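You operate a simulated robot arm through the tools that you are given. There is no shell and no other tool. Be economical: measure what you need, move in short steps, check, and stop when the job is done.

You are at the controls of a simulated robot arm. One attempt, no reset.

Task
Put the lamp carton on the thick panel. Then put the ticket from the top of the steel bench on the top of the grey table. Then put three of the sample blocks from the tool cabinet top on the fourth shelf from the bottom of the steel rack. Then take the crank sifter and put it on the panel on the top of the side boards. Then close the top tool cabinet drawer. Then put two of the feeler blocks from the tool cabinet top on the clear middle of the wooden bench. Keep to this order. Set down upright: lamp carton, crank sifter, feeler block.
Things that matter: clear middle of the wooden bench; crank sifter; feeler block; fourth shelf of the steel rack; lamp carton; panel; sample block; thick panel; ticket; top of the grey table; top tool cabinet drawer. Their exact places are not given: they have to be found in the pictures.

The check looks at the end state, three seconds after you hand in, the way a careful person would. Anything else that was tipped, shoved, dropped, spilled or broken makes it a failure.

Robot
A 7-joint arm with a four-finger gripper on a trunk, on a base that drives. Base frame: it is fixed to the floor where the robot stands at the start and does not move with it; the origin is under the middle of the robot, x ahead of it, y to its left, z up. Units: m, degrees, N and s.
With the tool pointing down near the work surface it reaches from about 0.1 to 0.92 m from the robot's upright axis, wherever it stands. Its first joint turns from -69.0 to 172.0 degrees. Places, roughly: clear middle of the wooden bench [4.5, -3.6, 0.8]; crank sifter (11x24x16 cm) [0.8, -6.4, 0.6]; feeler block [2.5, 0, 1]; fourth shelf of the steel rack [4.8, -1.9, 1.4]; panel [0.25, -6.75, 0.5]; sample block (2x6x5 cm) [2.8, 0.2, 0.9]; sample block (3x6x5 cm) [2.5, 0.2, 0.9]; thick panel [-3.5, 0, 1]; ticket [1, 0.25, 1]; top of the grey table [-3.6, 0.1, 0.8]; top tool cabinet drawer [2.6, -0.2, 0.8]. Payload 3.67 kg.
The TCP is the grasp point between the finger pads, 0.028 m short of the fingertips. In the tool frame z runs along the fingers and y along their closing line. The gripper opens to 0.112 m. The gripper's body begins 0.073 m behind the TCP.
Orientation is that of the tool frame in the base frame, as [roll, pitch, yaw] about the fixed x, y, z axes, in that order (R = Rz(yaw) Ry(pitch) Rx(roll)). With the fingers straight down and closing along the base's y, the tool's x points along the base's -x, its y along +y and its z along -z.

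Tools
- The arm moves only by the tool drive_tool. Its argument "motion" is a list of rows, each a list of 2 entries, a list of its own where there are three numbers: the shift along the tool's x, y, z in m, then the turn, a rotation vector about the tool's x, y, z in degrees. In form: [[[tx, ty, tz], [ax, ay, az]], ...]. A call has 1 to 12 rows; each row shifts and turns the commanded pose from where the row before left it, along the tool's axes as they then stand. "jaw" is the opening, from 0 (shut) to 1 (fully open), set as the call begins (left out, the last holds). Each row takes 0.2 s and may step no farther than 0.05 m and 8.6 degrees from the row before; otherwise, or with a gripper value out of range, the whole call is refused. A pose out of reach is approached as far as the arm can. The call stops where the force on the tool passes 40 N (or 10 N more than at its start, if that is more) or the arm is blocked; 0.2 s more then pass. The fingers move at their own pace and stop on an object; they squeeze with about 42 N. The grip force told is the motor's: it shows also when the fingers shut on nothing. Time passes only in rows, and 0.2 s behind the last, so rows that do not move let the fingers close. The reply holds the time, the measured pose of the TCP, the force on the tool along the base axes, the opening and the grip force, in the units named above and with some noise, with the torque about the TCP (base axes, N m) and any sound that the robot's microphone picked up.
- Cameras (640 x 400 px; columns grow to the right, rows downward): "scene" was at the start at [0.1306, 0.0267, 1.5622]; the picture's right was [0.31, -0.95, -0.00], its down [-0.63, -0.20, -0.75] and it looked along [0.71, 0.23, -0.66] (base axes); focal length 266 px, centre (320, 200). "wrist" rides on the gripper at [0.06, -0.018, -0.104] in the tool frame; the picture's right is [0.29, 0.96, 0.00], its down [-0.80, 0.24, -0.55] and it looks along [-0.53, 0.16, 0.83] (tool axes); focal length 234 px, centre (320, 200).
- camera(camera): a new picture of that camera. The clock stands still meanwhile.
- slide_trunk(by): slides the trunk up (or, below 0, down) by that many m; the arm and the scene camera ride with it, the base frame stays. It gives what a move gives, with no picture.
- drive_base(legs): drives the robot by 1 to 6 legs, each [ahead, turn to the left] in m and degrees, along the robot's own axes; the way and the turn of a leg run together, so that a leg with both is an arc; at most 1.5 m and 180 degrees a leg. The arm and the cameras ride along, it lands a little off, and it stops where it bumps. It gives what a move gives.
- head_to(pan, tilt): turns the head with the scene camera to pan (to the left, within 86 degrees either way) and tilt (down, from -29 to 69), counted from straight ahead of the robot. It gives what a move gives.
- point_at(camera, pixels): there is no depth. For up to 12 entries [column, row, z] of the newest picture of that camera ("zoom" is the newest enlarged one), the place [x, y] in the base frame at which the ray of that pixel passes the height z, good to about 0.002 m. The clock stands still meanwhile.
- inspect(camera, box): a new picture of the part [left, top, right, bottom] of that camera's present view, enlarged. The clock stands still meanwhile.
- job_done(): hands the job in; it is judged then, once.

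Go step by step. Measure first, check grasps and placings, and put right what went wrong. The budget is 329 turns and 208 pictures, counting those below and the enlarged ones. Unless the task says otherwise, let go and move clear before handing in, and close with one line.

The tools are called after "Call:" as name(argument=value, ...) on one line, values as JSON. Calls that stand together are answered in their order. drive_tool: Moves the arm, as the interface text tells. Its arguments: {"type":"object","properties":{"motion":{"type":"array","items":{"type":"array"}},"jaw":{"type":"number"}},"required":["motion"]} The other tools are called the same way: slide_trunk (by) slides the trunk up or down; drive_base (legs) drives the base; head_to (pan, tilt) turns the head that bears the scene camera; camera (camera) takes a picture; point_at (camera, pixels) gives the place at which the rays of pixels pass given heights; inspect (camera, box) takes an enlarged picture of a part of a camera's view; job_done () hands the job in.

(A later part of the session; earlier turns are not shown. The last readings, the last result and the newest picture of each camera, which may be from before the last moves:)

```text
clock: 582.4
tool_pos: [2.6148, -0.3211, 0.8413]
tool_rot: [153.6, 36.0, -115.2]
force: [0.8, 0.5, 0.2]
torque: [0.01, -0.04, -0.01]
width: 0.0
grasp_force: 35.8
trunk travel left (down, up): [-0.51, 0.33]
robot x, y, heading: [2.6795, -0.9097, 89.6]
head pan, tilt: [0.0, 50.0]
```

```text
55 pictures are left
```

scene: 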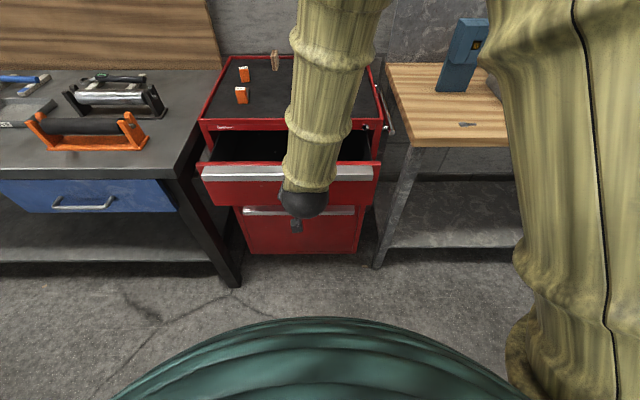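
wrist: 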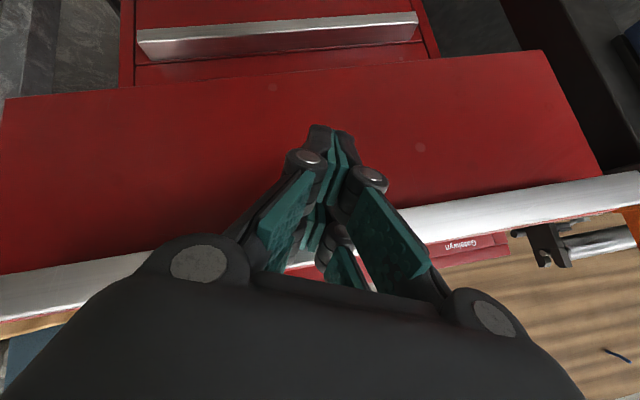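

The fingertips point at the red front just below the handle. Push by driving forward in small steps.

Call:
drive_base(legs=[[0.08, 0]])

Call:
drive_base(legs=[[0.05, 0]])

Call:
camera(camera="scene")

```text
clock: 583.4
tool_pos: [2.6157, -0.2408, 0.8403]
tool_rot: [153.5, 36.0, -115.5]
force: [-0.9, 0.8, -0.9]
torque: [-0.01, 0.0, 0.02]
width: 0.0001
grasp_force: 35.5
trunk travel left (down, up): [-0.51, 0.33]
robot x, y, heading: [2.6786, -0.8291, 89.5]
head pan, tilt: [0.0, 50.0]
```

```text
clock: 584.3
tool_pos: [2.6161, -0.1905, 0.8417]
tool_rot: [153.3, 36.0, -115.6]
force: [-0.4, 0.2, 0.4]
torque: [-0.01, -0.02, 0.02]
width: 0.0
grasp_force: 35.9
trunk travel left (down, up): [-0.51, 0.33]
robot x, y, heading: [2.6784, -0.7779, 89.7]
head pan, tilt: [0.0, 50.0]
```

```text
54 pictures are left
```

scene: 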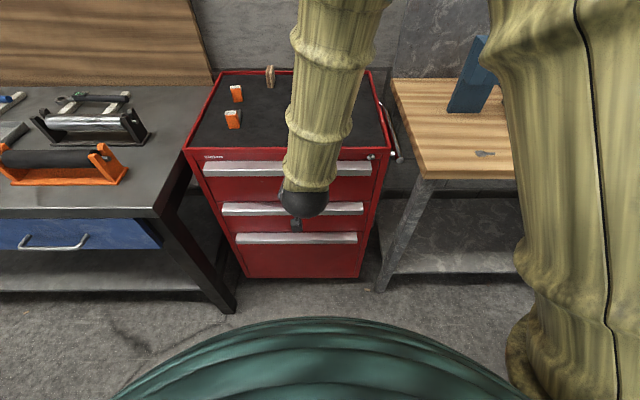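

The drawer is now almost flush. One more small push until resistance.

Call:
drive_base(legs=[[0.03, 0]])

Call:
inspect(camera="scene", box=[180, 120, 400, 290])

Call:
camera(camera="wrist")

```text
clock: 585.3
tool_pos: [2.6155, -0.1701, 0.8397]
tool_rot: [153.9, 35.6, -114.9]
force: [0.4, 0.4, 0.5]
torque: [0.03, -0.05, 0.01]
width: 0.0
grasp_force: 35.3
trunk travel left (down, up): [-0.51, 0.33]
robot x, y, heading: [2.68, -0.7508, 89.8]
head pan, tilt: [0.0, 50.0]
stopped in leg 1: the force on the tool passed its limit at 47 N (the readings are from after the stop); the commanded pose is now the measured one
```

```text
2.35 times, centred on (290, 205) of scene
```

zoom: 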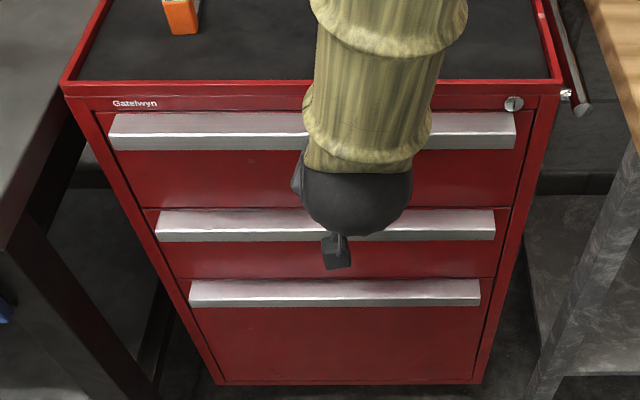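

```text
52 pictures are left
```

wrist: 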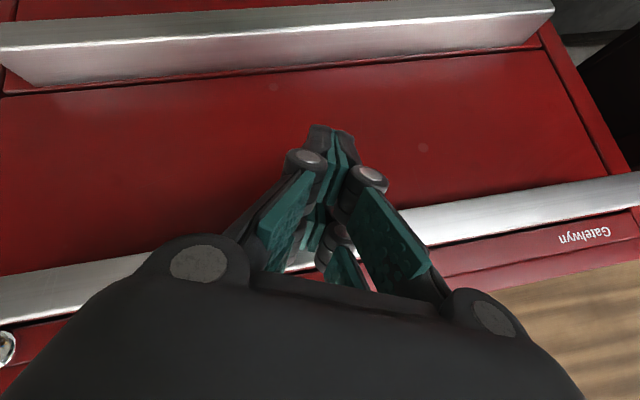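

Fully closed (stopped at 47 N, flush). Back off, raise the trunk and restore the tool to vertical.

Call:
drive_base(legs=[[-0.25, 0]])

Call:
slide_trunk(by=0.25)

Call:
drive_tool(motion=[[[0, 0, -0.02], [2.87, 6.62, -2.6]], [[0, 0, -0.02], [2.87, 6.62, -2.6]], [[0, 0, -0.02], [2.87, 6.62, -2.6]], [[0, 0, -0.02], [2.87, 6.62, -2.6]], [[0, 0, -0.02], [2.87, 6.62, -2.6]], [[0, 0, -0.02], [2.87, 6.62, -2.6]]])

Call:
camera(camera="scene")

```text
clock: 587.1
tool_pos: [2.6136, -0.4232, 0.8409]
tool_rot: [153.9, 35.7, -114.9]
force: [0.3, -1.2, 0.9]
torque: [0.0, 0.01, 0.01]
width: 0.0001
grasp_force: 35.7
trunk travel left (down, up): [-0.51, 0.33]
robot x, y, heading: [2.678, -1.002, 89.6]
head pan, tilt: [0.0, 50.0]
```

```text
clock: 589.7
tool_pos: [2.6148, -0.4226, 1.0894]
tool_rot: [153.9, 35.6, -114.8]
force: [0.0, -0.3, 0.0]
torque: [0.0, -0.02, -0.01]
width: 0.0
grasp_force: 35.8
trunk travel left (down, up): [-0.76, 0.08]
robot x, y, heading: [2.676, -1.0022, 89.8]
head pan, tilt: [0.0, 50.0]
```

```text
clock: 591.1
tool_pos: [2.6311, -0.4752, 1.1736]
tool_rot: [177.7, -4.5, -90.5]
force: [0.9, 0.5, 0.8]
torque: [-0.03, 0.01, 0.02]
width: 0.0
grasp_force: 35.6
trunk travel left (down, up): [-0.76, 0.08]
robot x, y, heading: [2.679, -1.0002, 89.9]
head pan, tilt: [0.0, 50.0]
```

```text
51 pictures are left
```

scene: 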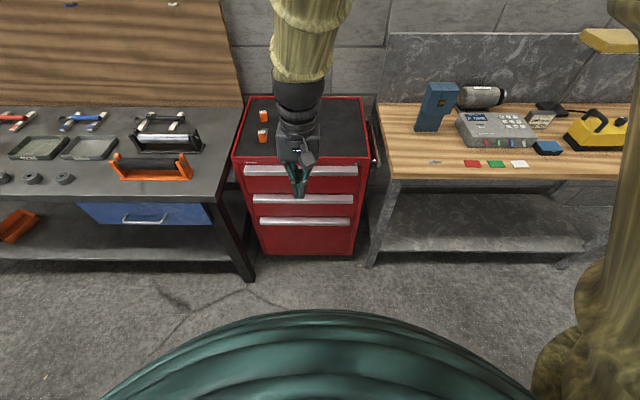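

Drawer stays closed. Level the tool, reset trunk, move up to y≈−0.62 and view the feeler blocks.

Call:
drive_tool(motion=[[[0, 0, 0], [2.3, -4.5, 0]], [[0, 0, -0.03], [0, 0, 0]]], jaw=0.6)

Call:
slide_trunk(by=-0.06)

Call:
drive_base(legs=[[0.36, 0]])

Call:
camera(camera="scene")

Call:
camera(camera="wrist")

```text
clock: 591.7
tool_pos: [2.6278, -0.4857, 1.1675]
tool_rot: [-179.5, -3.8, -90.3]
force: [0.1, 0.0, 0.2]
torque: [-0.02, 0.02, 0.01]
width: 0.0671
grasp_force: 0.1
trunk travel left (down, up): [-0.76, 0.08]
robot x, y, heading: [2.6782, -1.0053, 89.7]
head pan, tilt: [0.0, 50.0]
stopped in row 2: the arm was blocked; the commanded pose is now the measured one
```

```text
clock: 592.7
tool_pos: [2.627, -0.4865, 1.1071]
tool_rot: [-179.5, -3.8, -90.3]
force: [0.8, -0.9, -0.2]
torque: [-0.01, 0.01, 0.0]
width: 0.0673
grasp_force: 0.0
trunk travel left (down, up): [-0.7, 0.14]
robot x, y, heading: [2.6753, -1.0073, 89.9]
head pan, tilt: [0.0, 50.0]
```

```text
clock: 595.0
tool_pos: [2.6234, -0.1299, 1.1054]
tool_rot: [-179.5, -3.9, -89.7]
force: [0.4, 0.5, 0.3]
torque: [-0.06, 0.04, 0.0]
width: 0.0673
grasp_force: 0.0
trunk travel left (down, up): [-0.7, 0.14]
robot x, y, heading: [2.6782, -0.6485, 90.5]
head pan, tilt: [0.0, 50.0]
```

```text
50 pictures are left
```

scene: 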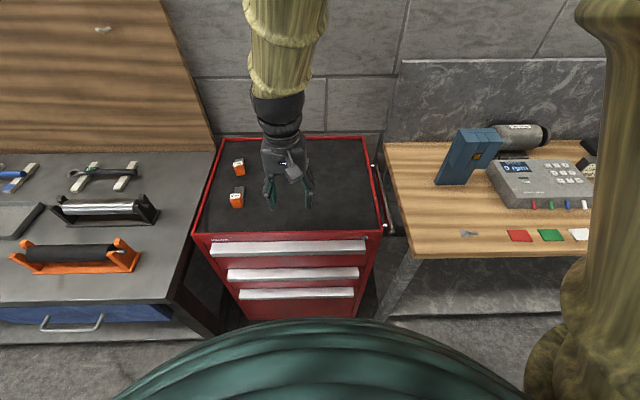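

```text
49 pictures are left
```

wrist: 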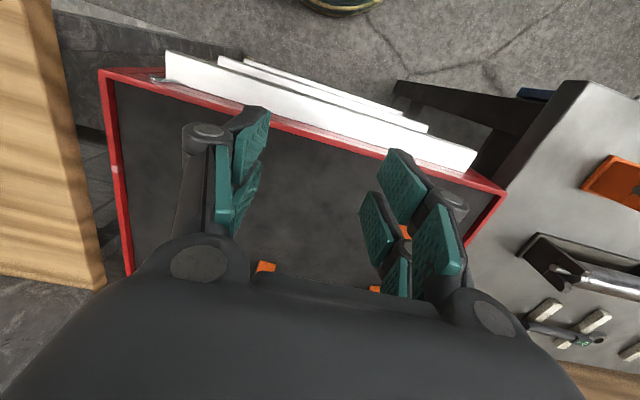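

Call:
inspect(camera="scene", box=[210, 140, 310, 220])

Call:
drive_tool(motion=[[[-0.03, 0.03, 0], [0, 0, 0]], [[-0.03, 0.03, 0], [0, 0, 0]], [[-0.03, 0.03, 0], [0, 0, 0]], [[0, 0, 0], [0.5, -3.8, 0]], [[-0.02, 0.02, -0.02], [0, 0, 0]]])

Call:
camera(camera="wrist")

```text
5.00 times, centred on (260, 180) of scene
```

zoom: 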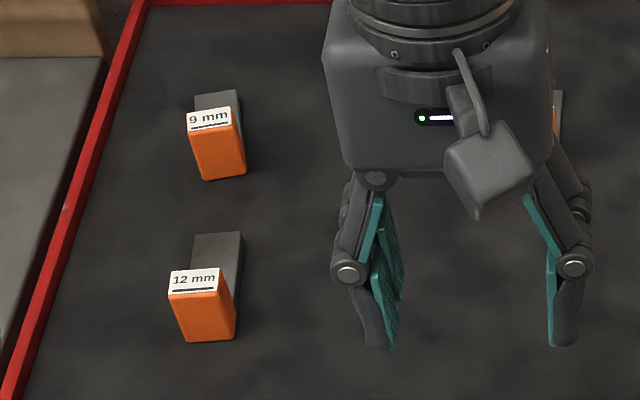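

```text
clock: 596.4
tool_pos: [2.5295, 0.001, 1.1682]
tool_rot: [174.6, 0.5, -92.8]
force: [0.9, 0.8, -0.2]
torque: [0.0, 0.02, -0.02]
width: 0.0672
grasp_force: 0.1
trunk travel left (down, up): [-0.7, 0.14]
robot x, y, heading: [2.6791, -0.6487, 90.3]
head pan, tilt: [0.0, 50.0]
stopped in row 5: the arm was blocked; the commanded pose is now the measured one
```

```text
47 pictures are left
```

wrist: 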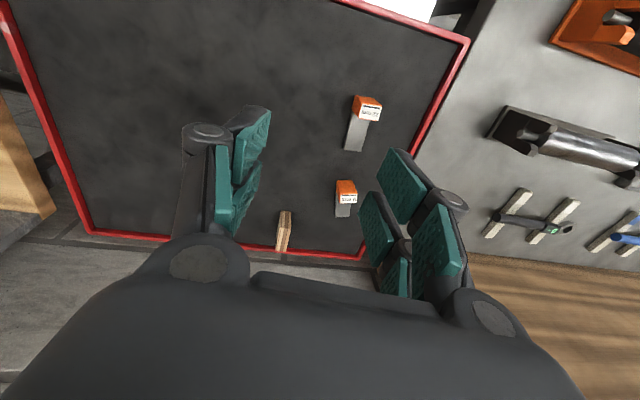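

The arm is in an awkward elbow-up fold. I'll extend it fully outward to let the elbow drop, then level.

Call:
drive_tool(motion=[[[-0.04, 0, 0], [0, 0, 0]], [[-0.04, 0, 0], [0, 0, 0]], [[-0.04, 0, 0], [0, 0, 0]], [[-0.04, 0, 0], [0, 0, 0]], [[-0.035, 0, 0], [0, 0, 0]], [[0, 0, 0], [5.4, 0.5, -2.8]], [[0, 0, 0], [0, 0, 0]]])

Call:
camera(camera="scene")

```text
clock: 598.0
tool_pos: [2.5444, 0.1977, 1.171]
tool_rot: [179.7, 0.0, -90.2]
force: [-0.1, -0.2, 0.0]
torque: [-0.05, 0.01, 0.01]
width: 0.0671
grasp_force: 0.0
trunk travel left (down, up): [-0.7, 0.14]
robot x, y, heading: [2.679, -0.6486, 90.3]
head pan, tilt: [0.0, 50.0]
```

```text
46 pictures are left
```

scene: 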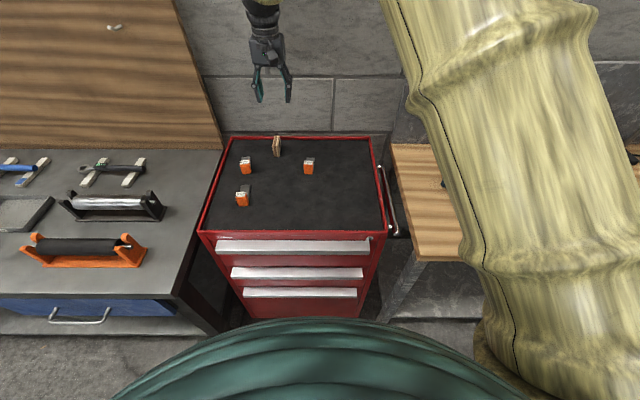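

Level now and all three feelers are visible. Wrist picture to measure them.

Call:
camera(camera="wrist")

Call:
inspect(camera="wrist", box=[240, 20, 480, 220])

```text
45 pictures are left
```

wrist: 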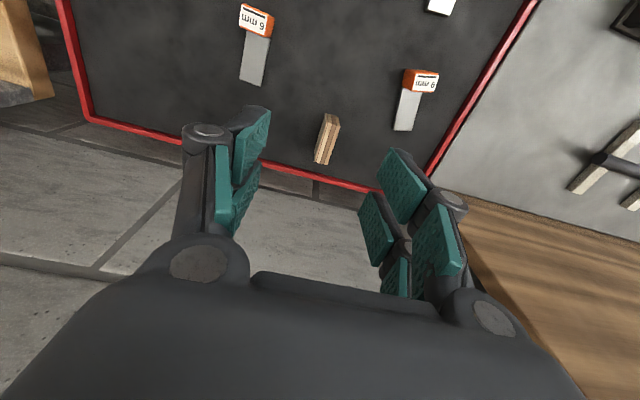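

```text
2.00 times, centred on (360, 120) of wrist
```

zoom: 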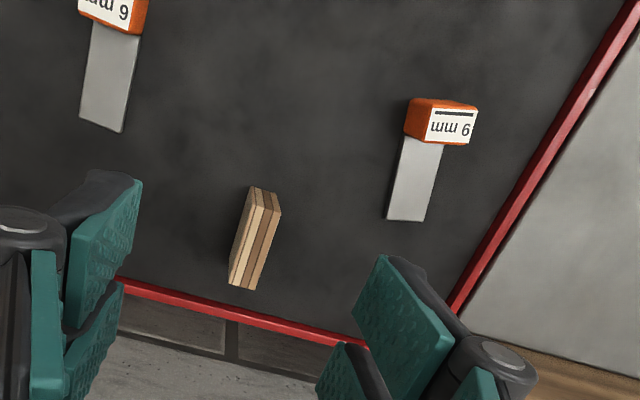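

Call:
point_at(camera="zoom", pixels=[[436, 107, 0.94], [436, 107, 0.95], [436, 107, 0.96], [478, 109, 0.95], [472, 145, 0.95], [430, 141, 0.95], [415, 220, 0.905], [404, 137, 0.905]])

Call:
inspect(camera="scene", box=[220, 140, 340, 220])

```text
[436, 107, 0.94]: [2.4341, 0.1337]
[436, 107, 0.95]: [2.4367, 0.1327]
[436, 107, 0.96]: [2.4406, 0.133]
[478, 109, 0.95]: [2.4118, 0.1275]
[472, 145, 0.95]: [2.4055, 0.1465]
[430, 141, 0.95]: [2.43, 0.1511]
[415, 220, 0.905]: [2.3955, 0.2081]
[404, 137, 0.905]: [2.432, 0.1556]
```

```text
5.00 times, centred on (280, 180) of scene
```

zoom: 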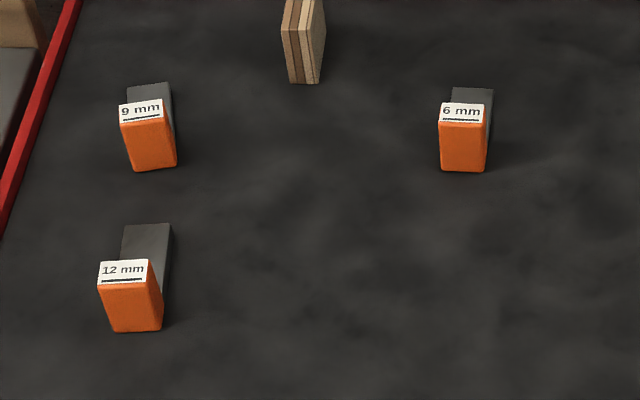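

Call:
point_at(camera="zoom", pixels=[[123, 122, 0.94], [123, 122, 0.96], [165, 115, 0.94], [165, 115, 0.96], [119, 104, 0.95], [160, 98, 0.95], [134, 172, 0.903], [178, 163, 0.903], [440, 122, 0.95], [488, 124, 0.95], [98, 282, 0.95], [150, 283, 0.95]])

```text
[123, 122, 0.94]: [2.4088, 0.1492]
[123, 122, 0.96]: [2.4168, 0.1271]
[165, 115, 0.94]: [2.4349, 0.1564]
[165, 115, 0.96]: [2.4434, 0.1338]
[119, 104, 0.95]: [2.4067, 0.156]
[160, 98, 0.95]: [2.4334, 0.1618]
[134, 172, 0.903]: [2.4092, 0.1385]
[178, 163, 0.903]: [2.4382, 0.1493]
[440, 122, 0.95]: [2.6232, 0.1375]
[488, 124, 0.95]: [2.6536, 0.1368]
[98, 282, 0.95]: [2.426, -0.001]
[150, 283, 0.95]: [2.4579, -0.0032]
```

Blocks are ≈2.7×2 cm, top z≈0.96. I'll take the 6 mm one first at about (2.64,0.14); move above it.

Call:
drive_tool(motion=[[[0.0193, -0.032, 0], [0, 0, 0]], [[0.0193, -0.032, 0], [0, 0, 0]], [[0.0193, -0.032, 0], [0, 0, 0]], [[0, 0, 0.03], [0, 0, 0]], [[0, 0, 0.03], [0, 0, 0]]])

Call:
inspect(camera="wrist", box=[220, 40, 420, 200])

```text
clock: 599.2
tool_pos: [2.6348, 0.137, 1.1096]
tool_rot: [-179.8, 0.1, -89.8]
force: [0.7, 0.0, -0.3]
torque: [0.0, 0.02, 0.01]
width: 0.0672
grasp_force: 0.2
trunk travel left (down, up): [-0.7, 0.14]
robot x, y, heading: [2.6782, -0.6486, 90.3]
head pan, tilt: [0.0, 50.0]
```

```text
2.50 times, centred on (320, 120) of wrist
```

zoom: 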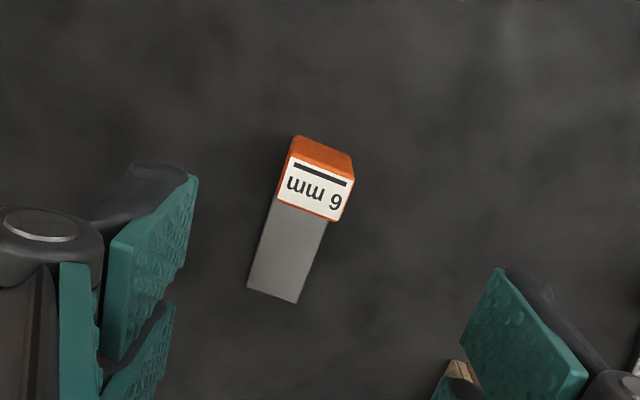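

Call:
point_at(camera="zoom", pixels=[[293, 158, 0.96], [353, 183, 0.96], [339, 221, 0.96], [277, 197, 0.96], [295, 136, 0.905], [272, 295, 0.908], [299, 302, 0.908], [248, 290, 0.908]])

```text
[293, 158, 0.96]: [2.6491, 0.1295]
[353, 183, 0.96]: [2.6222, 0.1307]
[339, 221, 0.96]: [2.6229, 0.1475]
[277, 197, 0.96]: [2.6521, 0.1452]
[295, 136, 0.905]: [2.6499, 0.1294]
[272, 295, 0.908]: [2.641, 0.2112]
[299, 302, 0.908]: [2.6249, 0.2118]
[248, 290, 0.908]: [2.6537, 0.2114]
```

6 mm block centre (2.6365,0.138), aligned; the blade reaches back to y 0.211. Descend and grip.

Call:
drive_tool(motion=[[[0, -0.001, 0.0436], [0, 0, 0]], [[0, 0, 0.0436], [0, 0, 0]], [[0, 0, 0.0436], [0, 0, 0]], [[0, 0, 0.04], [0, 0, 0]], [[0, 0, 0], [0, 0, 0]]])

Call:
drive_tool(motion=[[[0, 0, 0], [0, 0, 0]], [[0, 0, 0], [0, 0, 0]], [[0, 0, 0], [0, 0, 0]], [[0, 0, -0.02], [0, 0, 0]], [[0, 0, -0.04], [0, 0, 0]], [[0, 0, -0.04], [0, 0, 0]], [[0, 0, -0.04], [0, 0, 0]]], jaw=0)

Call:
camera(camera="wrist")

```text
clock: 600.4
tool_pos: [2.6363, 0.1346, 0.9352]
tool_rot: [-179.7, 0.1, -89.7]
force: [-1.0, -0.1, -0.5]
torque: [0.02, 0.0, 0.02]
width: 0.0672
grasp_force: 0.1
trunk travel left (down, up): [-0.7, 0.14]
robot x, y, heading: [2.6775, -0.6464, 90.2]
head pan, tilt: [0.0, 50.0]
```

```text
clock: 602.0
tool_pos: [2.634, 0.1362, 1.0759]
tool_rot: [-179.7, 0.1, -89.8]
force: [-0.1, -0.2, -0.3]
torque: [0.0, 0.04, 0.01]
width: 0.0296
grasp_force: 42.1
trunk travel left (down, up): [-0.7, 0.14]
robot x, y, heading: [2.6809, -0.6494, 90.3]
head pan, tilt: [0.0, 50.0]
```

```text
41 pictures are left
```

wrist: 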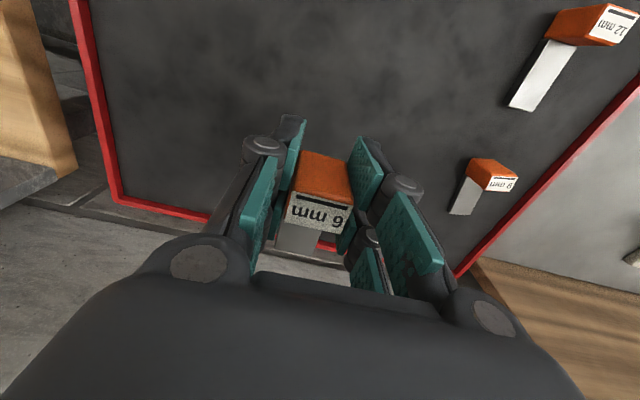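

6 mm feeler held. Retract to the travel pose and check the arm's configuration.

Call:
drive_tool(motion=[[[0, 0, -0.04], [0, 0, 0]], [[0, 0, -0.04], [0, 0, 0]], [[0, 0, -0.04], [0, 0, 0]], [[0.042, 0, 0], [0, 0, 0]], [[0.042, 0, 0], [0, 0, 0]], [[0.042, 0, 0], [0, 0, 0]], [[0.042, 0, 0], [0, 0, 0]], [[0.042, 0, 0], [0, 0, 0]], [[0.042, 0, 0], [0, 0, 0]], [[0.042, 0, 0], [0, 0, 0]]])

Call:
camera(camera="scene")

```text
clock: 604.2
tool_pos: [2.6389, -0.1578, 1.1975]
tool_rot: [-179.9, 0.1, -89.8]
force: [1.1, 0.0, -0.1]
torque: [0.01, 0.08, 0.03]
width: 0.0295
grasp_force: 42.2
trunk travel left (down, up): [-0.7, 0.14]
robot x, y, heading: [2.6777, -0.6464, 90.1]
head pan, tilt: [0.0, 50.0]
```

```text
40 pictures are left
```

scene: 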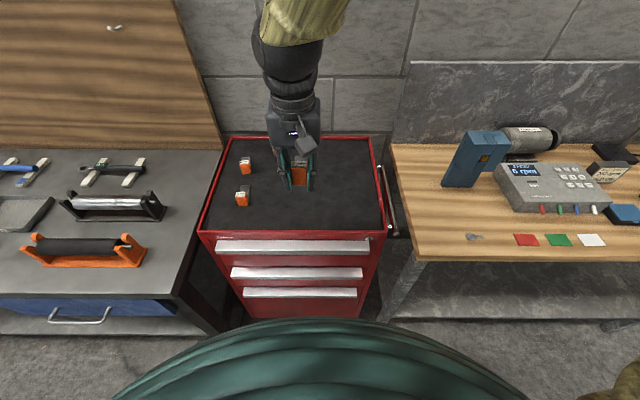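

Drive to the wooden bench: stop at (3.7,−3.55) and face it.

Call:
drive_base(legs=[[-0.17, 0], [0, -110], [1.08, 0], [0, -70], [1.2, 0], [1.15, 0]])

Call:
head_to(pan=70, tilt=45)

Call:
camera(camera="scene")

```text
clock: 629.6
tool_pos: [3.7111, -4.0123, 1.198]
tool_rot: [-179.7, 0.1, 89.2]
force: [0.0, 0.0, -0.3]
torque: [0.02, -0.01, 0.02]
width: 0.0298
grasp_force: 41.5
trunk travel left (down, up): [-0.7, 0.14]
robot x, y, heading: [3.6827, -3.5223, -90.5]
head pan, tilt: [0.0, 50.0]
```

```text
clock: 631.0
tool_pos: [3.7101, -4.0137, 1.1984]
tool_rot: [-179.6, 0.1, 89.2]
force: [-0.1, -1.2, -1.7]
torque: [-0.01, -0.01, 0.03]
width: 0.0295
grasp_force: 42.0
trunk travel left (down, up): [-0.7, 0.14]
robot x, y, heading: [3.6777, -3.5227, -90.7]
head pan, tilt: [70.0, 45.0]
```

```text
39 pictures are left
```

scene: 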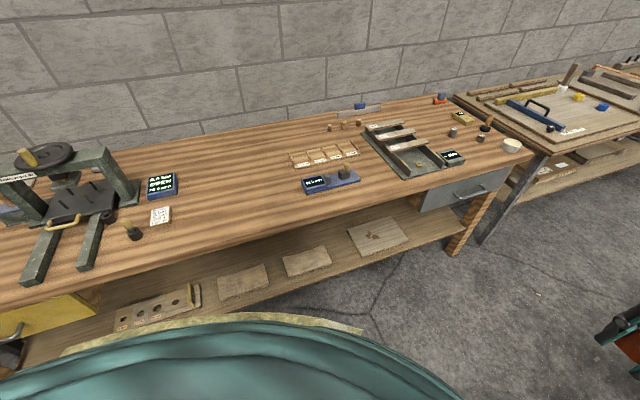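

The clear middle is around (225,190), between the card (160,215) and the blue gauge (325,180). Measuring it.

Call:
point_at(camera="scene", pixels=[[225, 190, 0.77], [170, 225, 0.77], [300, 190, 0.77], [225, 245, 0.77], [210, 150, 0.77], [175, 190, 0.77], [285, 155, 0.77], [265, 190, 0.77]])

Call:
drive_base(legs=[[0, 90]])

Call:
head_to(pan=0, tilt=50)

Call:
camera(camera="scene")

```text
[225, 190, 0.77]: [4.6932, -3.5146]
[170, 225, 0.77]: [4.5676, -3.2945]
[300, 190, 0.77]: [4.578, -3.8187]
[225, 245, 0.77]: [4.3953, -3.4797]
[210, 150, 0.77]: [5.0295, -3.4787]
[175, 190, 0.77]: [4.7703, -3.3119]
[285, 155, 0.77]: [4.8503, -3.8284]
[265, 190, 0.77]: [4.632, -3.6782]
```

```text
clock: 635.2
tool_pos: [4.1686, -3.4835, 1.1972]
tool_rot: [-179.7, 0.1, 179.9]
force: [-0.2, 0.6, -0.5]
torque: [0.02, 0.01, 0.02]
width: 0.0294
grasp_force: 41.7
trunk travel left (down, up): [-0.7, 0.14]
robot x, y, heading: [3.6809, -3.5191, 0.1]
head pan, tilt: [70.0, 45.0]
```

```text
clock: 636.6
tool_pos: [4.1677, -3.483, 1.1989]
tool_rot: [-179.7, 0.2, 179.8]
force: [0.6, -1.0, -1.1]
torque: [-0.02, 0.01, 0.0]
width: 0.0297
grasp_force: 42.3
trunk travel left (down, up): [-0.7, 0.14]
robot x, y, heading: [3.6785, -3.5199, -0.1]
head pan, tilt: [0.0, 50.0]
```

```text
38 pictures are left
```

scene: 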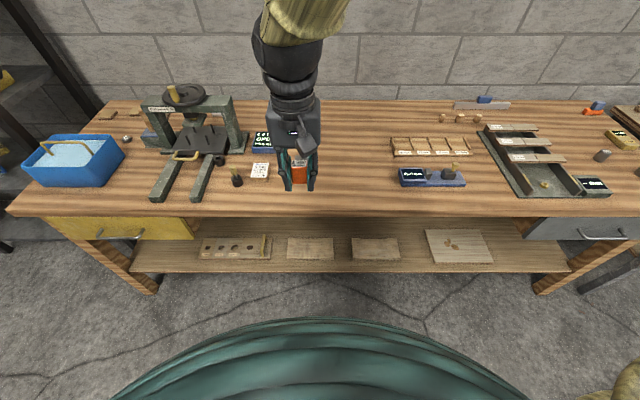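

Facing the bench squarely; the clear middle spans columns ~275–390. Measuring the spot and the edge.

Call:
point_at(camera="scene", pixels=[[345, 170, 0.77], [345, 170, 0.82], [270, 175, 0.77], [390, 170, 0.77], [345, 212, 0.77], [345, 102, 0.77], [400, 188, 0.77], [345, 212, 0.82]])

Call:
camera(camera="wrist")

```text
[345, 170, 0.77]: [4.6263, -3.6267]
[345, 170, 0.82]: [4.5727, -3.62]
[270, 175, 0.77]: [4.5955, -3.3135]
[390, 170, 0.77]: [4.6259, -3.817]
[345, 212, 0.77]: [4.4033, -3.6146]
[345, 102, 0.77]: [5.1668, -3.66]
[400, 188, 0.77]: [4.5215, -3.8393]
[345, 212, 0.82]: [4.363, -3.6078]
```

```text
37 pictures are left
```

wrist: 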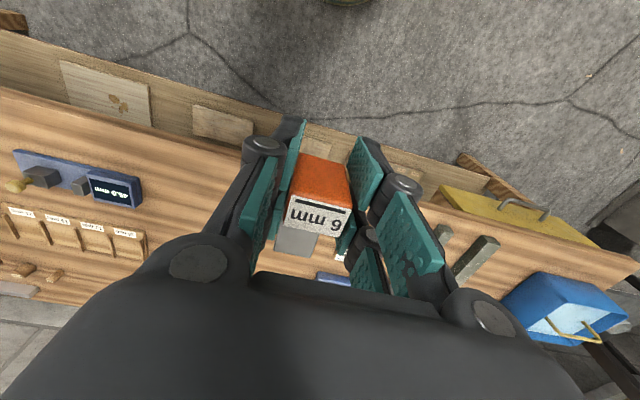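

Call:
point_at(camera="wrist", pixels=[[120, 128, 0.77], [120, 128, 0.82], [120, 128, 0.87], [142, 182, 0.79], [142, 182, 0.84], [30, 150, 0.8]])

Call:
point_at(camera="scene", pixels=[[398, 186, 0.79], [398, 186, 0.84], [270, 212, 0.79], [270, 212, 0.84]])

```text
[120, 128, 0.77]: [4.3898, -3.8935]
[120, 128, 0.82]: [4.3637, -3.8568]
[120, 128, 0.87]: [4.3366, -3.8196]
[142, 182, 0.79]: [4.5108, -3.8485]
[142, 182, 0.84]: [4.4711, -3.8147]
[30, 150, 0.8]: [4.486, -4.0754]
```

```text
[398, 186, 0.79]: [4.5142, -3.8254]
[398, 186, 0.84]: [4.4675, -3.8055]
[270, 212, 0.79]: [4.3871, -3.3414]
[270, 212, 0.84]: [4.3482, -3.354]
```

Bench top z≈0.80–0.82, front edge x≈4.365. Go 0.2 m closer, then carry the feeler to (4.55,−3.56).

Call:
drive_base(legs=[[0.2, 0]])

Call:
drive_tool(motion=[[[-0.04, -0.018, 0], [0, 0, 0]], [[-0.04, -0.018, 0], [0, 0, 0]], [[-0.04, -0.018, 0], [0, 0, 0]], [[-0.04, -0.018, 0], [0, 0, 0]], [[0, 0, 0.04], [0, 0, 0]], [[0, 0, 0.04], [0, 0, 0]], [[0, 0, 0.04], [0, 0, 0]], [[0, 0, 0.04], [0, 0, 0]], [[0, 0, 0.04], [0, 0, 0]], [[0, 0, 0.04], [0, 0, 0]], [[0, 0, 0.03], [0, 0, 0]]])

Call:
camera(camera="scene")

```text
clock: 638.2
tool_pos: [4.3702, -3.4847, 1.1976]
tool_rot: [-179.7, -0.1, 179.8]
force: [0.0, 0.7, -1.3]
torque: [-0.01, 0.02, 0.02]
width: 0.0296
grasp_force: 41.7
trunk travel left (down, up): [-0.7, 0.14]
robot x, y, heading: [3.8766, -3.524, -0.4]
head pan, tilt: [0.0, 50.0]
```

```text
clock: 640.6
tool_pos: [4.5288, -3.5601, 0.9287]
tool_rot: [-179.6, 0.1, 179.8]
force: [0.1, -0.9, -1.4]
torque: [0.01, 0.04, -0.03]
width: 0.0295
grasp_force: 41.5
trunk travel left (down, up): [-0.7, 0.14]
robot x, y, heading: [3.8781, -3.524, -0.1]
head pan, tilt: [0.0, 50.0]
```

```text
36 pictures are left
```

scene: 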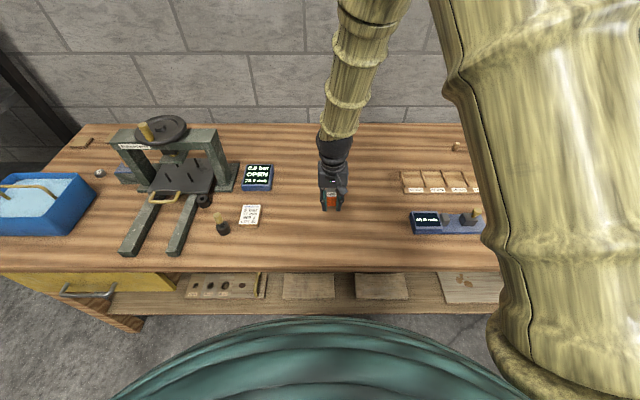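

Right over the clear middle. Lower toward the surface.

Call:
drive_tool(motion=[[[0, 0, 0.03], [0, 0, 0]], [[0, 0, 0.02], [0, 0, 0]], [[0, 0, 0.01], [0, 0, 0]], [[0, 0, 0.006], [0, 0, 0]], [[0, 0, 0.004], [0, 0, 0]], [[0, 0, 0], [0, 0, 0]]])

Call:
inspect(camera="scene", box=[280, 150, 380, 240])

```text
clock: 641.4
tool_pos: [4.5292, -3.5603, 0.8774]
tool_rot: [-179.8, 0.4, 179.8]
force: [-16.9, -1.6, 36.6]
torque: [0.54, 1.26, 0.28]
width: 0.0294
grasp_force: 41.6
trunk travel left (down, up): [-0.7, 0.14]
robot x, y, heading: [3.8779, -3.5255, -0.3]
head pan, tilt: [0.0, 50.0]
stopped in row 3: the force on the tool passed its limit at 53 N (the readings are from after the stop); the commanded pose is now the measured one
```

```text
4.44 times, centred on (330, 195) of scene
```

zoom: 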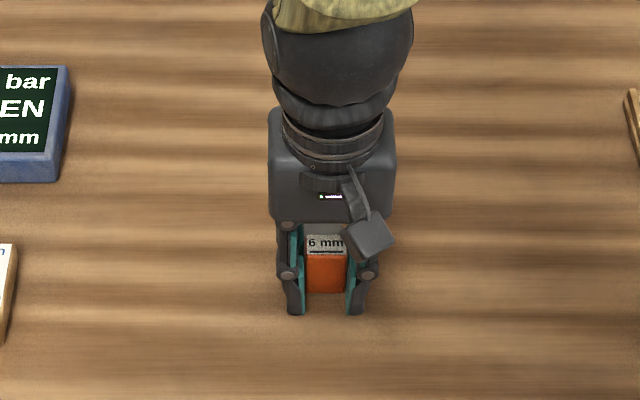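

Contact at TCP 0.877 (bench ≈0.845). Ease up, release, rise.

Call:
drive_tool(motion=[[[0, 0, -0.003], [0, 0, 0]], [[0, 0, 0], [0, 0, 0]]])

Call:
drive_tool(motion=[[[0, 0, 0], [0, 0, 0]], [[0, 0, 0], [0, 0, 0]], [[0, 0, 0], [0, 0, 0]], [[0, 0, -0.02], [0, 0, 0]], [[0, 0, -0.04], [0, 0, 0]], [[0, 0, -0.04], [0, 0, 0]], [[0, 0, -0.04], [0, 0, 0]], [[0, 0, -0.04], [0, 0, 0]], [[0, 0, -0.04], [0, 0, 0]], [[0, 0, -0.04], [0, 0, 0]]], jaw=0.6)

Call:
inspect(camera="scene", box=[280, 120, 400, 240])

```text
clock: 642.0
tool_pos: [4.5301, -3.5612, 0.8765]
tool_rot: [-179.9, 0.5, 179.8]
force: [-6.7, 0.2, 11.7]
torque: [0.18, 0.45, 0.1]
width: 0.0296
grasp_force: 42.2
trunk travel left (down, up): [-0.7, 0.14]
robot x, y, heading: [3.8786, -3.5274, -0.5]
head pan, tilt: [0.0, 50.0]
```

```text
clock: 644.2
tool_pos: [4.5269, -3.5623, 1.1389]
tool_rot: [-179.8, 0.4, 179.8]
force: [0.1, 0.6, 1.3]
torque: [-0.01, -0.03, -0.02]
width: 0.0674
grasp_force: 0.1
trunk travel left (down, up): [-0.7, 0.14]
robot x, y, heading: [3.8796, -3.5223, -0.1]
head pan, tilt: [0.0, 50.0]
```

```text
3.33 times, centred on (340, 180) of scene
```

zoom: 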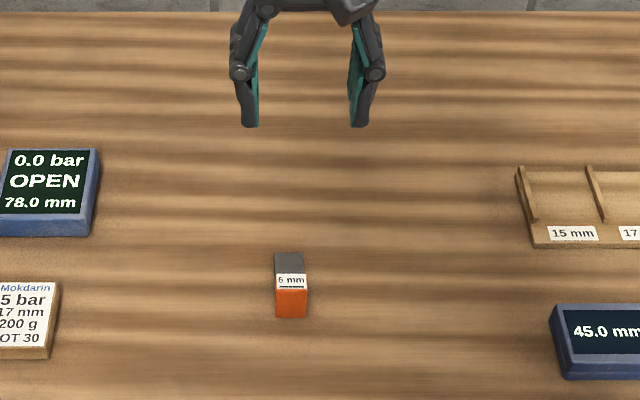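

First feeler stands upright in the clear middle. Return for the second.

Call:
drive_tool(motion=[[[0.036, 0.014, -0.012], [0, 0, 0]], [[0.036, 0.014, -0.012], [0, 0, 0]], [[0.036, 0.014, -0.012], [0, 0, 0]], [[0.036, 0.014, -0.012], [0, 0, 0]], [[0.036, 0.014, -0.012], [0, 0, 0]]])

Call:
drive_base(legs=[[-0.18, 0], [0, 91], [1.2, 0], [1.15, 0], [0, 69], [1.09, 0]])

Call:
drive_base(legs=[[0, -70]])

```text
clock: 645.4
tool_pos: [4.3493, -3.4896, 1.1982]
tool_rot: [-180.0, 0.3, 179.7]
force: [-0.1, -0.6, -1.0]
torque: [0.05, -0.01, 0.03]
width: 0.0674
grasp_force: 0.1
trunk travel left (down, up): [-0.7, 0.14]
robot x, y, heading: [3.8784, -3.5222, -0.0]
head pan, tilt: [0.0, 50.0]
```

```text
clock: 669.9
tool_pos: [2.2907, -0.66, 1.1967]
tool_rot: [-179.8, 0.4, -22.1]
force: [0.3, 0.1, -0.8]
torque: [0.01, 0.01, -0.01]
width: 0.0671
grasp_force: 0.1
trunk travel left (down, up): [-0.7, 0.14]
robot x, y, heading: [2.7419, -0.8023, 157.7]
head pan, tilt: [0.0, 50.0]
```

```text
clock: 673.4
tool_pos: [2.7385, -0.3325, 1.1975]
tool_rot: [-179.8, 0.4, -94.3]
force: [1.0, -0.7, 0.5]
torque: [-0.01, -0.03, -0.01]
width: 0.0672
grasp_force: 0.0
trunk travel left (down, up): [-0.7, 0.14]
robot x, y, heading: [2.7393, -0.8004, 85.9]
head pan, tilt: [0.0, 50.0]
```

Call:
drive_base(legs=[[0, 20], [0.2, 0], [0, -10]])

Call:
camera(camera="scene")

```text
clock: 676.8
tool_pos: [2.6056, -0.1521, 1.1973]
tool_rot: [-179.8, 0.4, -84.4]
force: [0.5, -1.1, 1.1]
torque: [0.02, 0.03, 0.0]
width: 0.0673
grasp_force: 0.0
trunk travel left (down, up): [-0.7, 0.14]
robot x, y, heading: [2.6851, -0.6192, 95.8]
head pan, tilt: [0.0, 50.0]
```

```text
33 pictures are left
```

scene: 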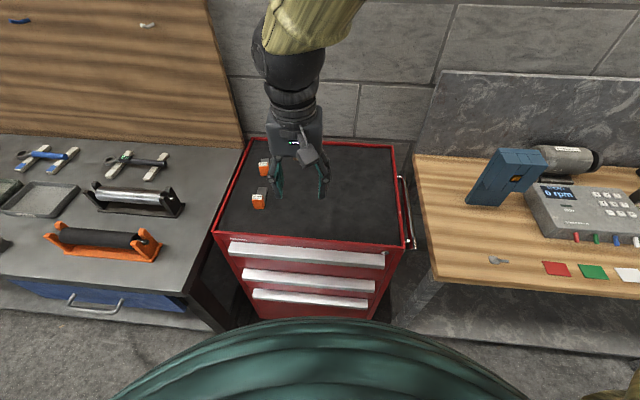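

Drawer still closed. Move above the 12 mm feeler near (2.445,−0.005).

Call:
drive_tool(motion=[[[-0.033, 0.0289, 0], [0, 0, 0]], [[-0.033, 0.0289, 0], [0, 0, 0]], [[-0.033, 0.0289, 0], [0, 0, 0]], [[-0.033, 0.0289, 0], [0, 0, 0]], [[-0.033, 0.0289, 0], [0, 0, 0]], [[0, 0, 0.04], [0, 0, 0]], [[0, 0, 0.04], [0, 0, 0]]])

Call:
inspect(camera="wrist", box=[220, 20, 420, 200])

```text
clock: 678.6
tool_pos: [2.4567, 0.0178, 1.1702]
tool_rot: [175.0, 1.9, -86.7]
force: [-0.7, 0.2, -0.3]
torque: [0.04, 0.02, -0.04]
width: 0.0672
grasp_force: 0.0
trunk travel left (down, up): [-0.7, 0.14]
robot x, y, heading: [2.6902, -0.6173, 95.2]
head pan, tilt: [0.0, 50.0]
stopped in row 7: the arm was blocked; the commanded pose is now the measured one
```

```text
2.22 times, centred on (320, 110) of wrist
```

zoom: 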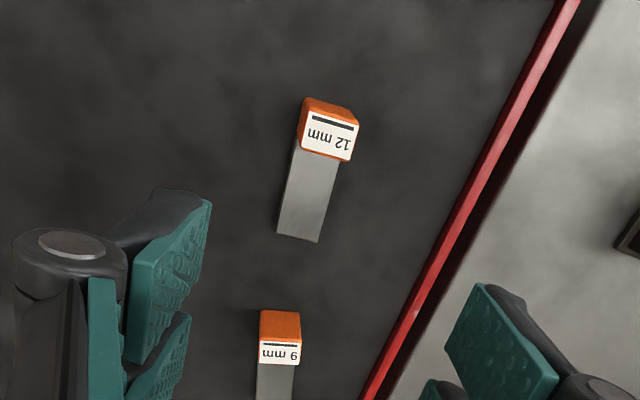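

Blocked again near in; the 9 mm feeler farther out (≈(2.426,0.140)) is easier. Move outward to it and level.

Call:
drive_tool(motion=[[[-0.0412, 0.008, 0], [0, 0, 0]], [[-0.0412, 0.008, 0], [0, 0, 0]], [[-0.0412, 0.008, 0], [0, 0, 0]], [[0, 0, 0], [5, 1.9, 0]], [[0, 0, 0], [0, 0, -4.6]], [[0, 0, 0], [0, 0, -4.6]], [[0, 0, 0], [0, 0, 0]]])

Call:
inspect(camera="wrist", box=[220, 20, 420, 200])

```text
clock: 680.4
tool_pos: [2.4464, 0.1569, 1.1876]
tool_rot: [177.6, -0.1, -79.5]
force: [0.8, -0.2, 0.8]
torque: [0.01, 0.02, -0.01]
width: 0.0673
grasp_force: 0.0
trunk travel left (down, up): [-0.7, 0.14]
robot x, y, heading: [2.6853, -0.6124, 95.4]
head pan, tilt: [0.0, 50.0]
stopped in row 7: the arm was blocked; the commanded pose is now the measured one
```

```text
2.22 times, centred on (320, 110) of wrist
```

zoom: 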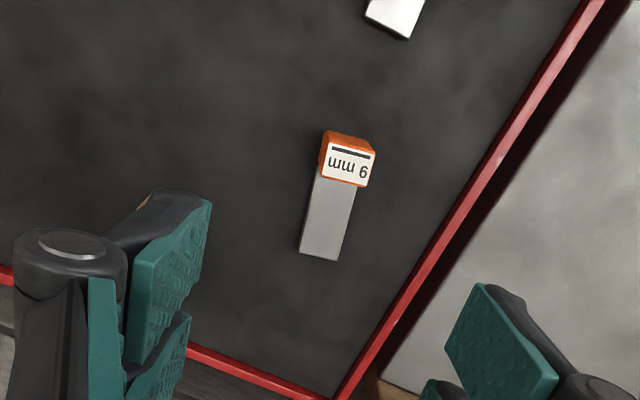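

Call:
point_at(camera="zoom", pixels=[[330, 143, 0.96], [376, 153, 0.96], [366, 188, 0.96], [321, 178, 0.96], [300, 252, 0.908], [337, 261, 0.908]])

Call:
drive_base(legs=[[-0.09, 0]])

```text
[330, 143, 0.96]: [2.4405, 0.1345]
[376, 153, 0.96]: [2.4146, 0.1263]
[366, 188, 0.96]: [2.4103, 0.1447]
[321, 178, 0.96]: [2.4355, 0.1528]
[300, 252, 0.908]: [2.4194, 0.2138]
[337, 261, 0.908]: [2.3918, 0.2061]
```

```text
clock: 681.5
tool_pos: [2.4544, 0.0654, 1.1904]
tool_rot: [177.7, 0.0, -79.5]
force: [0.0, -0.6, 0.9]
torque: [0.05, -0.02, -0.01]
width: 0.0674
grasp_force: 0.1
trunk travel left (down, up): [-0.7, 0.14]
robot x, y, heading: [2.6991, -0.7105, 95.6]
head pan, tilt: [0.0, 50.0]
```

9 mm centre (2.425,0.140), turned ≈16°. Move out over it and level.

Call:
drive_tool(motion=[[[-0.039, 0.0075, 0], [0, 0, 0]], [[-0.039, 0.0075, 0], [0, 0, 0]], [[0, 0, 0], [2.3, 0, -5.5]], [[0, 0, 0.04], [0, 0, 0]], [[0, 0, 0.04], [0, 0, 0]], [[0, 0, 0], [0, 0, 0]]])

Call:
inspect(camera="wrist", box=[220, 40, 420, 200])

```text
clock: 682.9
tool_pos: [2.4285, 0.1402, 1.1102]
tool_rot: [179.8, -0.1, -74.2]
force: [0.7, 0.0, -0.6]
torque: [0.01, 0.02, 0.0]
width: 0.0671
grasp_force: 0.1
trunk travel left (down, up): [-0.7, 0.14]
robot x, y, heading: [2.6931, -0.7045, 95.6]
head pan, tilt: [0.0, 50.0]
```

```text
2.50 times, centred on (320, 120) of wrist
```

zoom: 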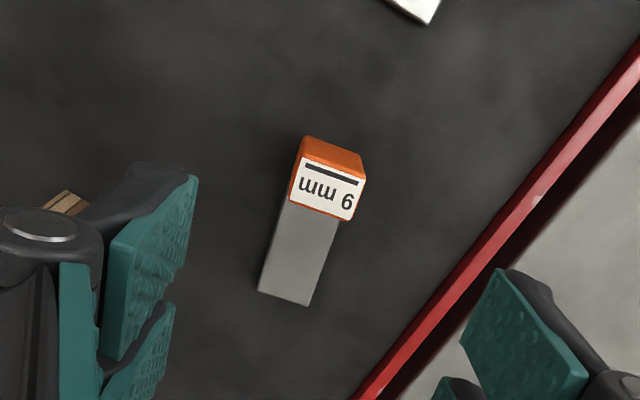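

Aligned. Descend, grip, lift.

Call:
drive_tool(motion=[[[0, 0.002, 0.0436], [0, 0, 0]], [[0, 0, 0.0436], [0, 0, 0]], [[0, 0, 0.0436], [0, 0, 0]], [[0, 0, 0.042], [0, 0, 0]], [[0, 0, 0], [0, 0, 0]]])

Call:
drive_tool(motion=[[[0, 0, 0], [0, 0, 0]], [[0, 0, 0], [0, 0, 0]], [[0, 0, 0], [0, 0, 0]], [[0, 0, -0.02], [0, 0, 0]], [[0, 0, -0.04], [0, 0, 0]], [[0, 0, -0.04], [0, 0, 0]], [[0, 0, -0.04], [0, 0, 0]]], jaw=0)

Call:
camera(camera="wrist")

```text
clock: 684.1
tool_pos: [2.4218, 0.1415, 0.9341]
tool_rot: [179.9, 0.1, -74.0]
force: [-0.6, -0.7, 1.3]
torque: [0.01, -0.06, 0.0]
width: 0.0675
grasp_force: 0.2
trunk travel left (down, up): [-0.7, 0.14]
robot x, y, heading: [2.6946, -0.7056, 95.8]
head pan, tilt: [0.0, 50.0]
```

```text
clock: 685.7
tool_pos: [2.427, 0.1404, 1.075]
tool_rot: [179.8, -0.1, -74.1]
force: [-0.1, 0.0, -0.8]
torque: [0.0, -0.03, -0.02]
width: 0.0294
grasp_force: 42.2
trunk travel left (down, up): [-0.7, 0.14]
robot x, y, heading: [2.6964, -0.707, 95.5]
head pan, tilt: [0.0, 50.0]
```

```text
29 pictures are left
```

wrist: 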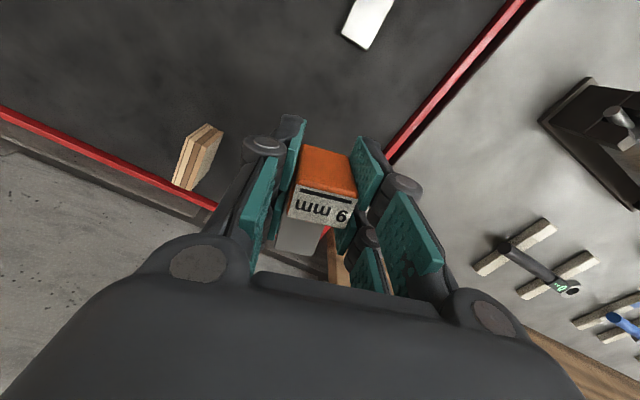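

Second feeler held. Raise and retract.

Call:
drive_tool(motion=[[[0, 0, -0.03], [0, 0, 0]], [[0.042, -0.0087, -0.01], [0, 0, 0]], [[0.042, -0.0087, -0.01], [0, 0, 0]], [[0.042, -0.0087, -0.01], [0, 0, 0]], [[0.042, -0.0087, -0.01], [0, 0, 0]], [[0.042, -0.0087, -0.01], [0, 0, 0]], [[0.042, -0.0087, -0.01], [0, 0, 0]], [[0.042, -0.0087, -0.01], [0, 0, 0]], [[0.042, -0.0087, -0.01], [0, 0, 0]], [[0.03, -0.0087, -0.01], [0, 0, 0]]])

Call:
inspect(camera="scene", box=[180, 60, 460, 320])

```text
clock: 687.9
tool_pos: [2.6018, -0.1914, 1.1955]
tool_rot: [179.9, 0.1, -73.9]
force: [0.1, 0.1, -0.8]
torque: [0.03, 0.03, 0.02]
width: 0.0297
grasp_force: 42.3
trunk travel left (down, up): [-0.7, 0.14]
robot x, y, heading: [2.6941, -0.706, 95.6]
head pan, tilt: [0.0, 50.0]
```

```text
1.54 times, centred on (320, 190) of scene
```

zoom: 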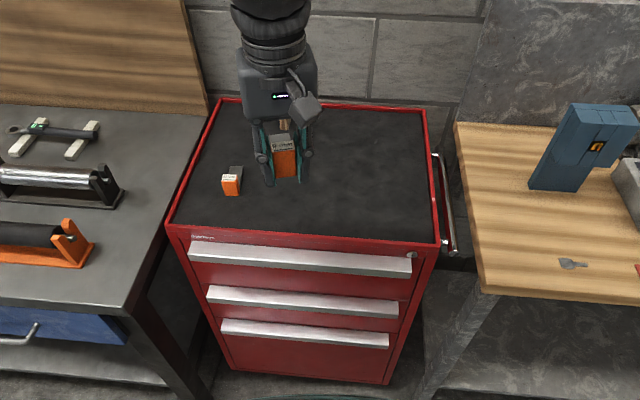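

Drive to the wooden bench again.

Call:
drive_base(legs=[[-0.12, 0], [0, -115.6], [1.06, 0], [0, -70], [1.2, 0], [1.15, 0]])

Call:
drive_base(legs=[[0, 90]])

Call:
camera(camera="scene")

```text
clock: 713.2
tool_pos: [3.7, -4.0992, 1.1947]
tool_rot: [179.9, 0.0, 99.2]
force: [0.9, 0.9, -1.3]
torque: [0.07, 0.01, -0.01]
width: 0.0295
grasp_force: 41.8
trunk travel left (down, up): [-0.7, 0.14]
robot x, y, heading: [3.6676, -3.5751, -91.1]
head pan, tilt: [0.0, 50.0]
```

```text
clock: 717.5
tool_pos: [4.1878, -3.5284, 1.196]
tool_rot: [179.9, 0.0, -169.6]
force: [-0.6, -0.3, -0.3]
torque: [-0.03, 0.03, 0.0]
width: 0.0295
grasp_force: 41.9
trunk travel left (down, up): [-0.7, 0.14]
robot x, y, heading: [3.6638, -3.5761, 0.2]
head pan, tilt: [0.0, 50.0]
```

```text
27 pictures are left
```

scene: 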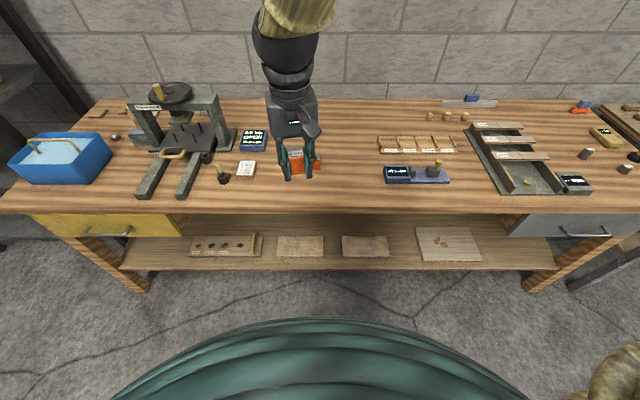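

First feeler stands at (316,163). Go 0.2 m closer and bring the second to (4.53,−3.68).

Call:
drive_base(legs=[[0.2, 0]])

Call:
drive_tool(motion=[[[-0.0224, -0.035, 0], [0, 0, 0]], [[-0.0224, -0.035, 0], [0, 0, 0]], [[-0.0224, -0.035, 0], [0, 0, 0]], [[-0.0224, -0.035, 0], [0, 0, 0]], [[-0.0224, -0.035, 0], [0, 0, 0]], [[0, 0, 0], [0, 0, 5.2]], [[0, 0, 0.045], [0, 0, 5.2]], [[0, 0, 0.045], [0, 0, 0]], [[0, 0, 0.045], [0, 0, 0]], [[0, 0, 0.045], [0, 0, 0]], [[0, 0, 0.045], [0, 0, 0]]])

Call:
camera(camera="scene")

```text
clock: 719.1
tool_pos: [4.391, -3.5313, 1.1936]
tool_rot: [179.9, -0.1, -169.8]
force: [-0.1, -0.1, -1.5]
torque: [0.02, 0.04, 0.01]
width: 0.0295
grasp_force: 41.3
trunk travel left (down, up): [-0.7, 0.14]
robot x, y, heading: [3.8666, -3.5754, -0.2]
head pan, tilt: [0.0, 50.0]
```

```text
clock: 721.5
tool_pos: [4.533, -3.6846, 0.9658]
tool_rot: [179.9, -0.1, 179.7]
force: [0.5, 0.1, -1.9]
torque: [-0.03, 0.01, -0.01]
width: 0.0296
grasp_force: 42.5
trunk travel left (down, up): [-0.7, 0.14]
robot x, y, heading: [3.8684, -3.5744, -0.0]
head pan, tilt: [0.0, 50.0]
```

```text
26 pictures are left
```

scene: 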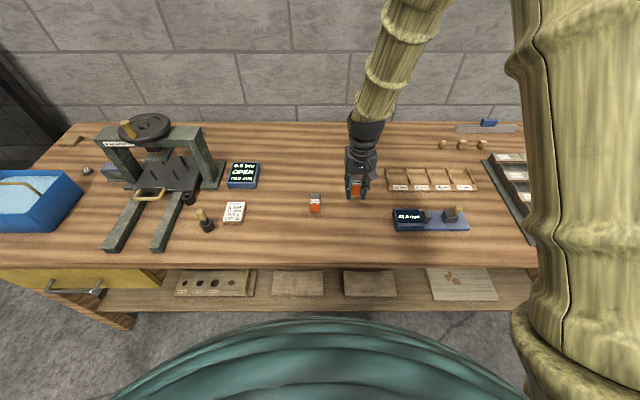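

Clear spot. Lower to contact.

Call:
drive_tool(motion=[[[0, 0, 0.04], [0, 0, 0]], [[0, 0, 0.03], [0, 0, 0]], [[0, 0, 0.008], [0, 0, 0]], [[0, 0, 0.004], [0, 0, 0]], [[0, 0, 0.003], [0, 0, 0]], [[0, 0, 0], [0, 0, 0]]])

Call:
drive_tool(motion=[[[0, 0, 0.003], [0, 0, 0]], [[0, 0, 0.003], [0, 0, 0]], [[0, 0, 0], [0, 0, 0]]])

```text
clock: 722.9
tool_pos: [4.5313, -3.6837, 0.8842]
tool_rot: [180.0, -0.1, 179.7]
force: [0.4, 0.1, -1.0]
torque: [0.01, -0.01, 0.04]
width: 0.0295
grasp_force: 42.1
trunk travel left (down, up): [-0.7, 0.14]
robot x, y, heading: [3.8645, -3.5769, 0.1]
head pan, tilt: [0.0, 50.0]
```

```text
clock: 723.7
tool_pos: [4.5305, -3.6831, 0.8779]
tool_rot: [179.9, 0.0, 179.8]
force: [0.1, -0.5, -1.2]
torque: [0.01, 0.01, 0.0]
width: 0.0297
grasp_force: 42.3
trunk travel left (down, up): [-0.7, 0.14]
robot x, y, heading: [3.8673, -3.5743, -0.3]
head pan, tilt: [0.0, 50.0]
```

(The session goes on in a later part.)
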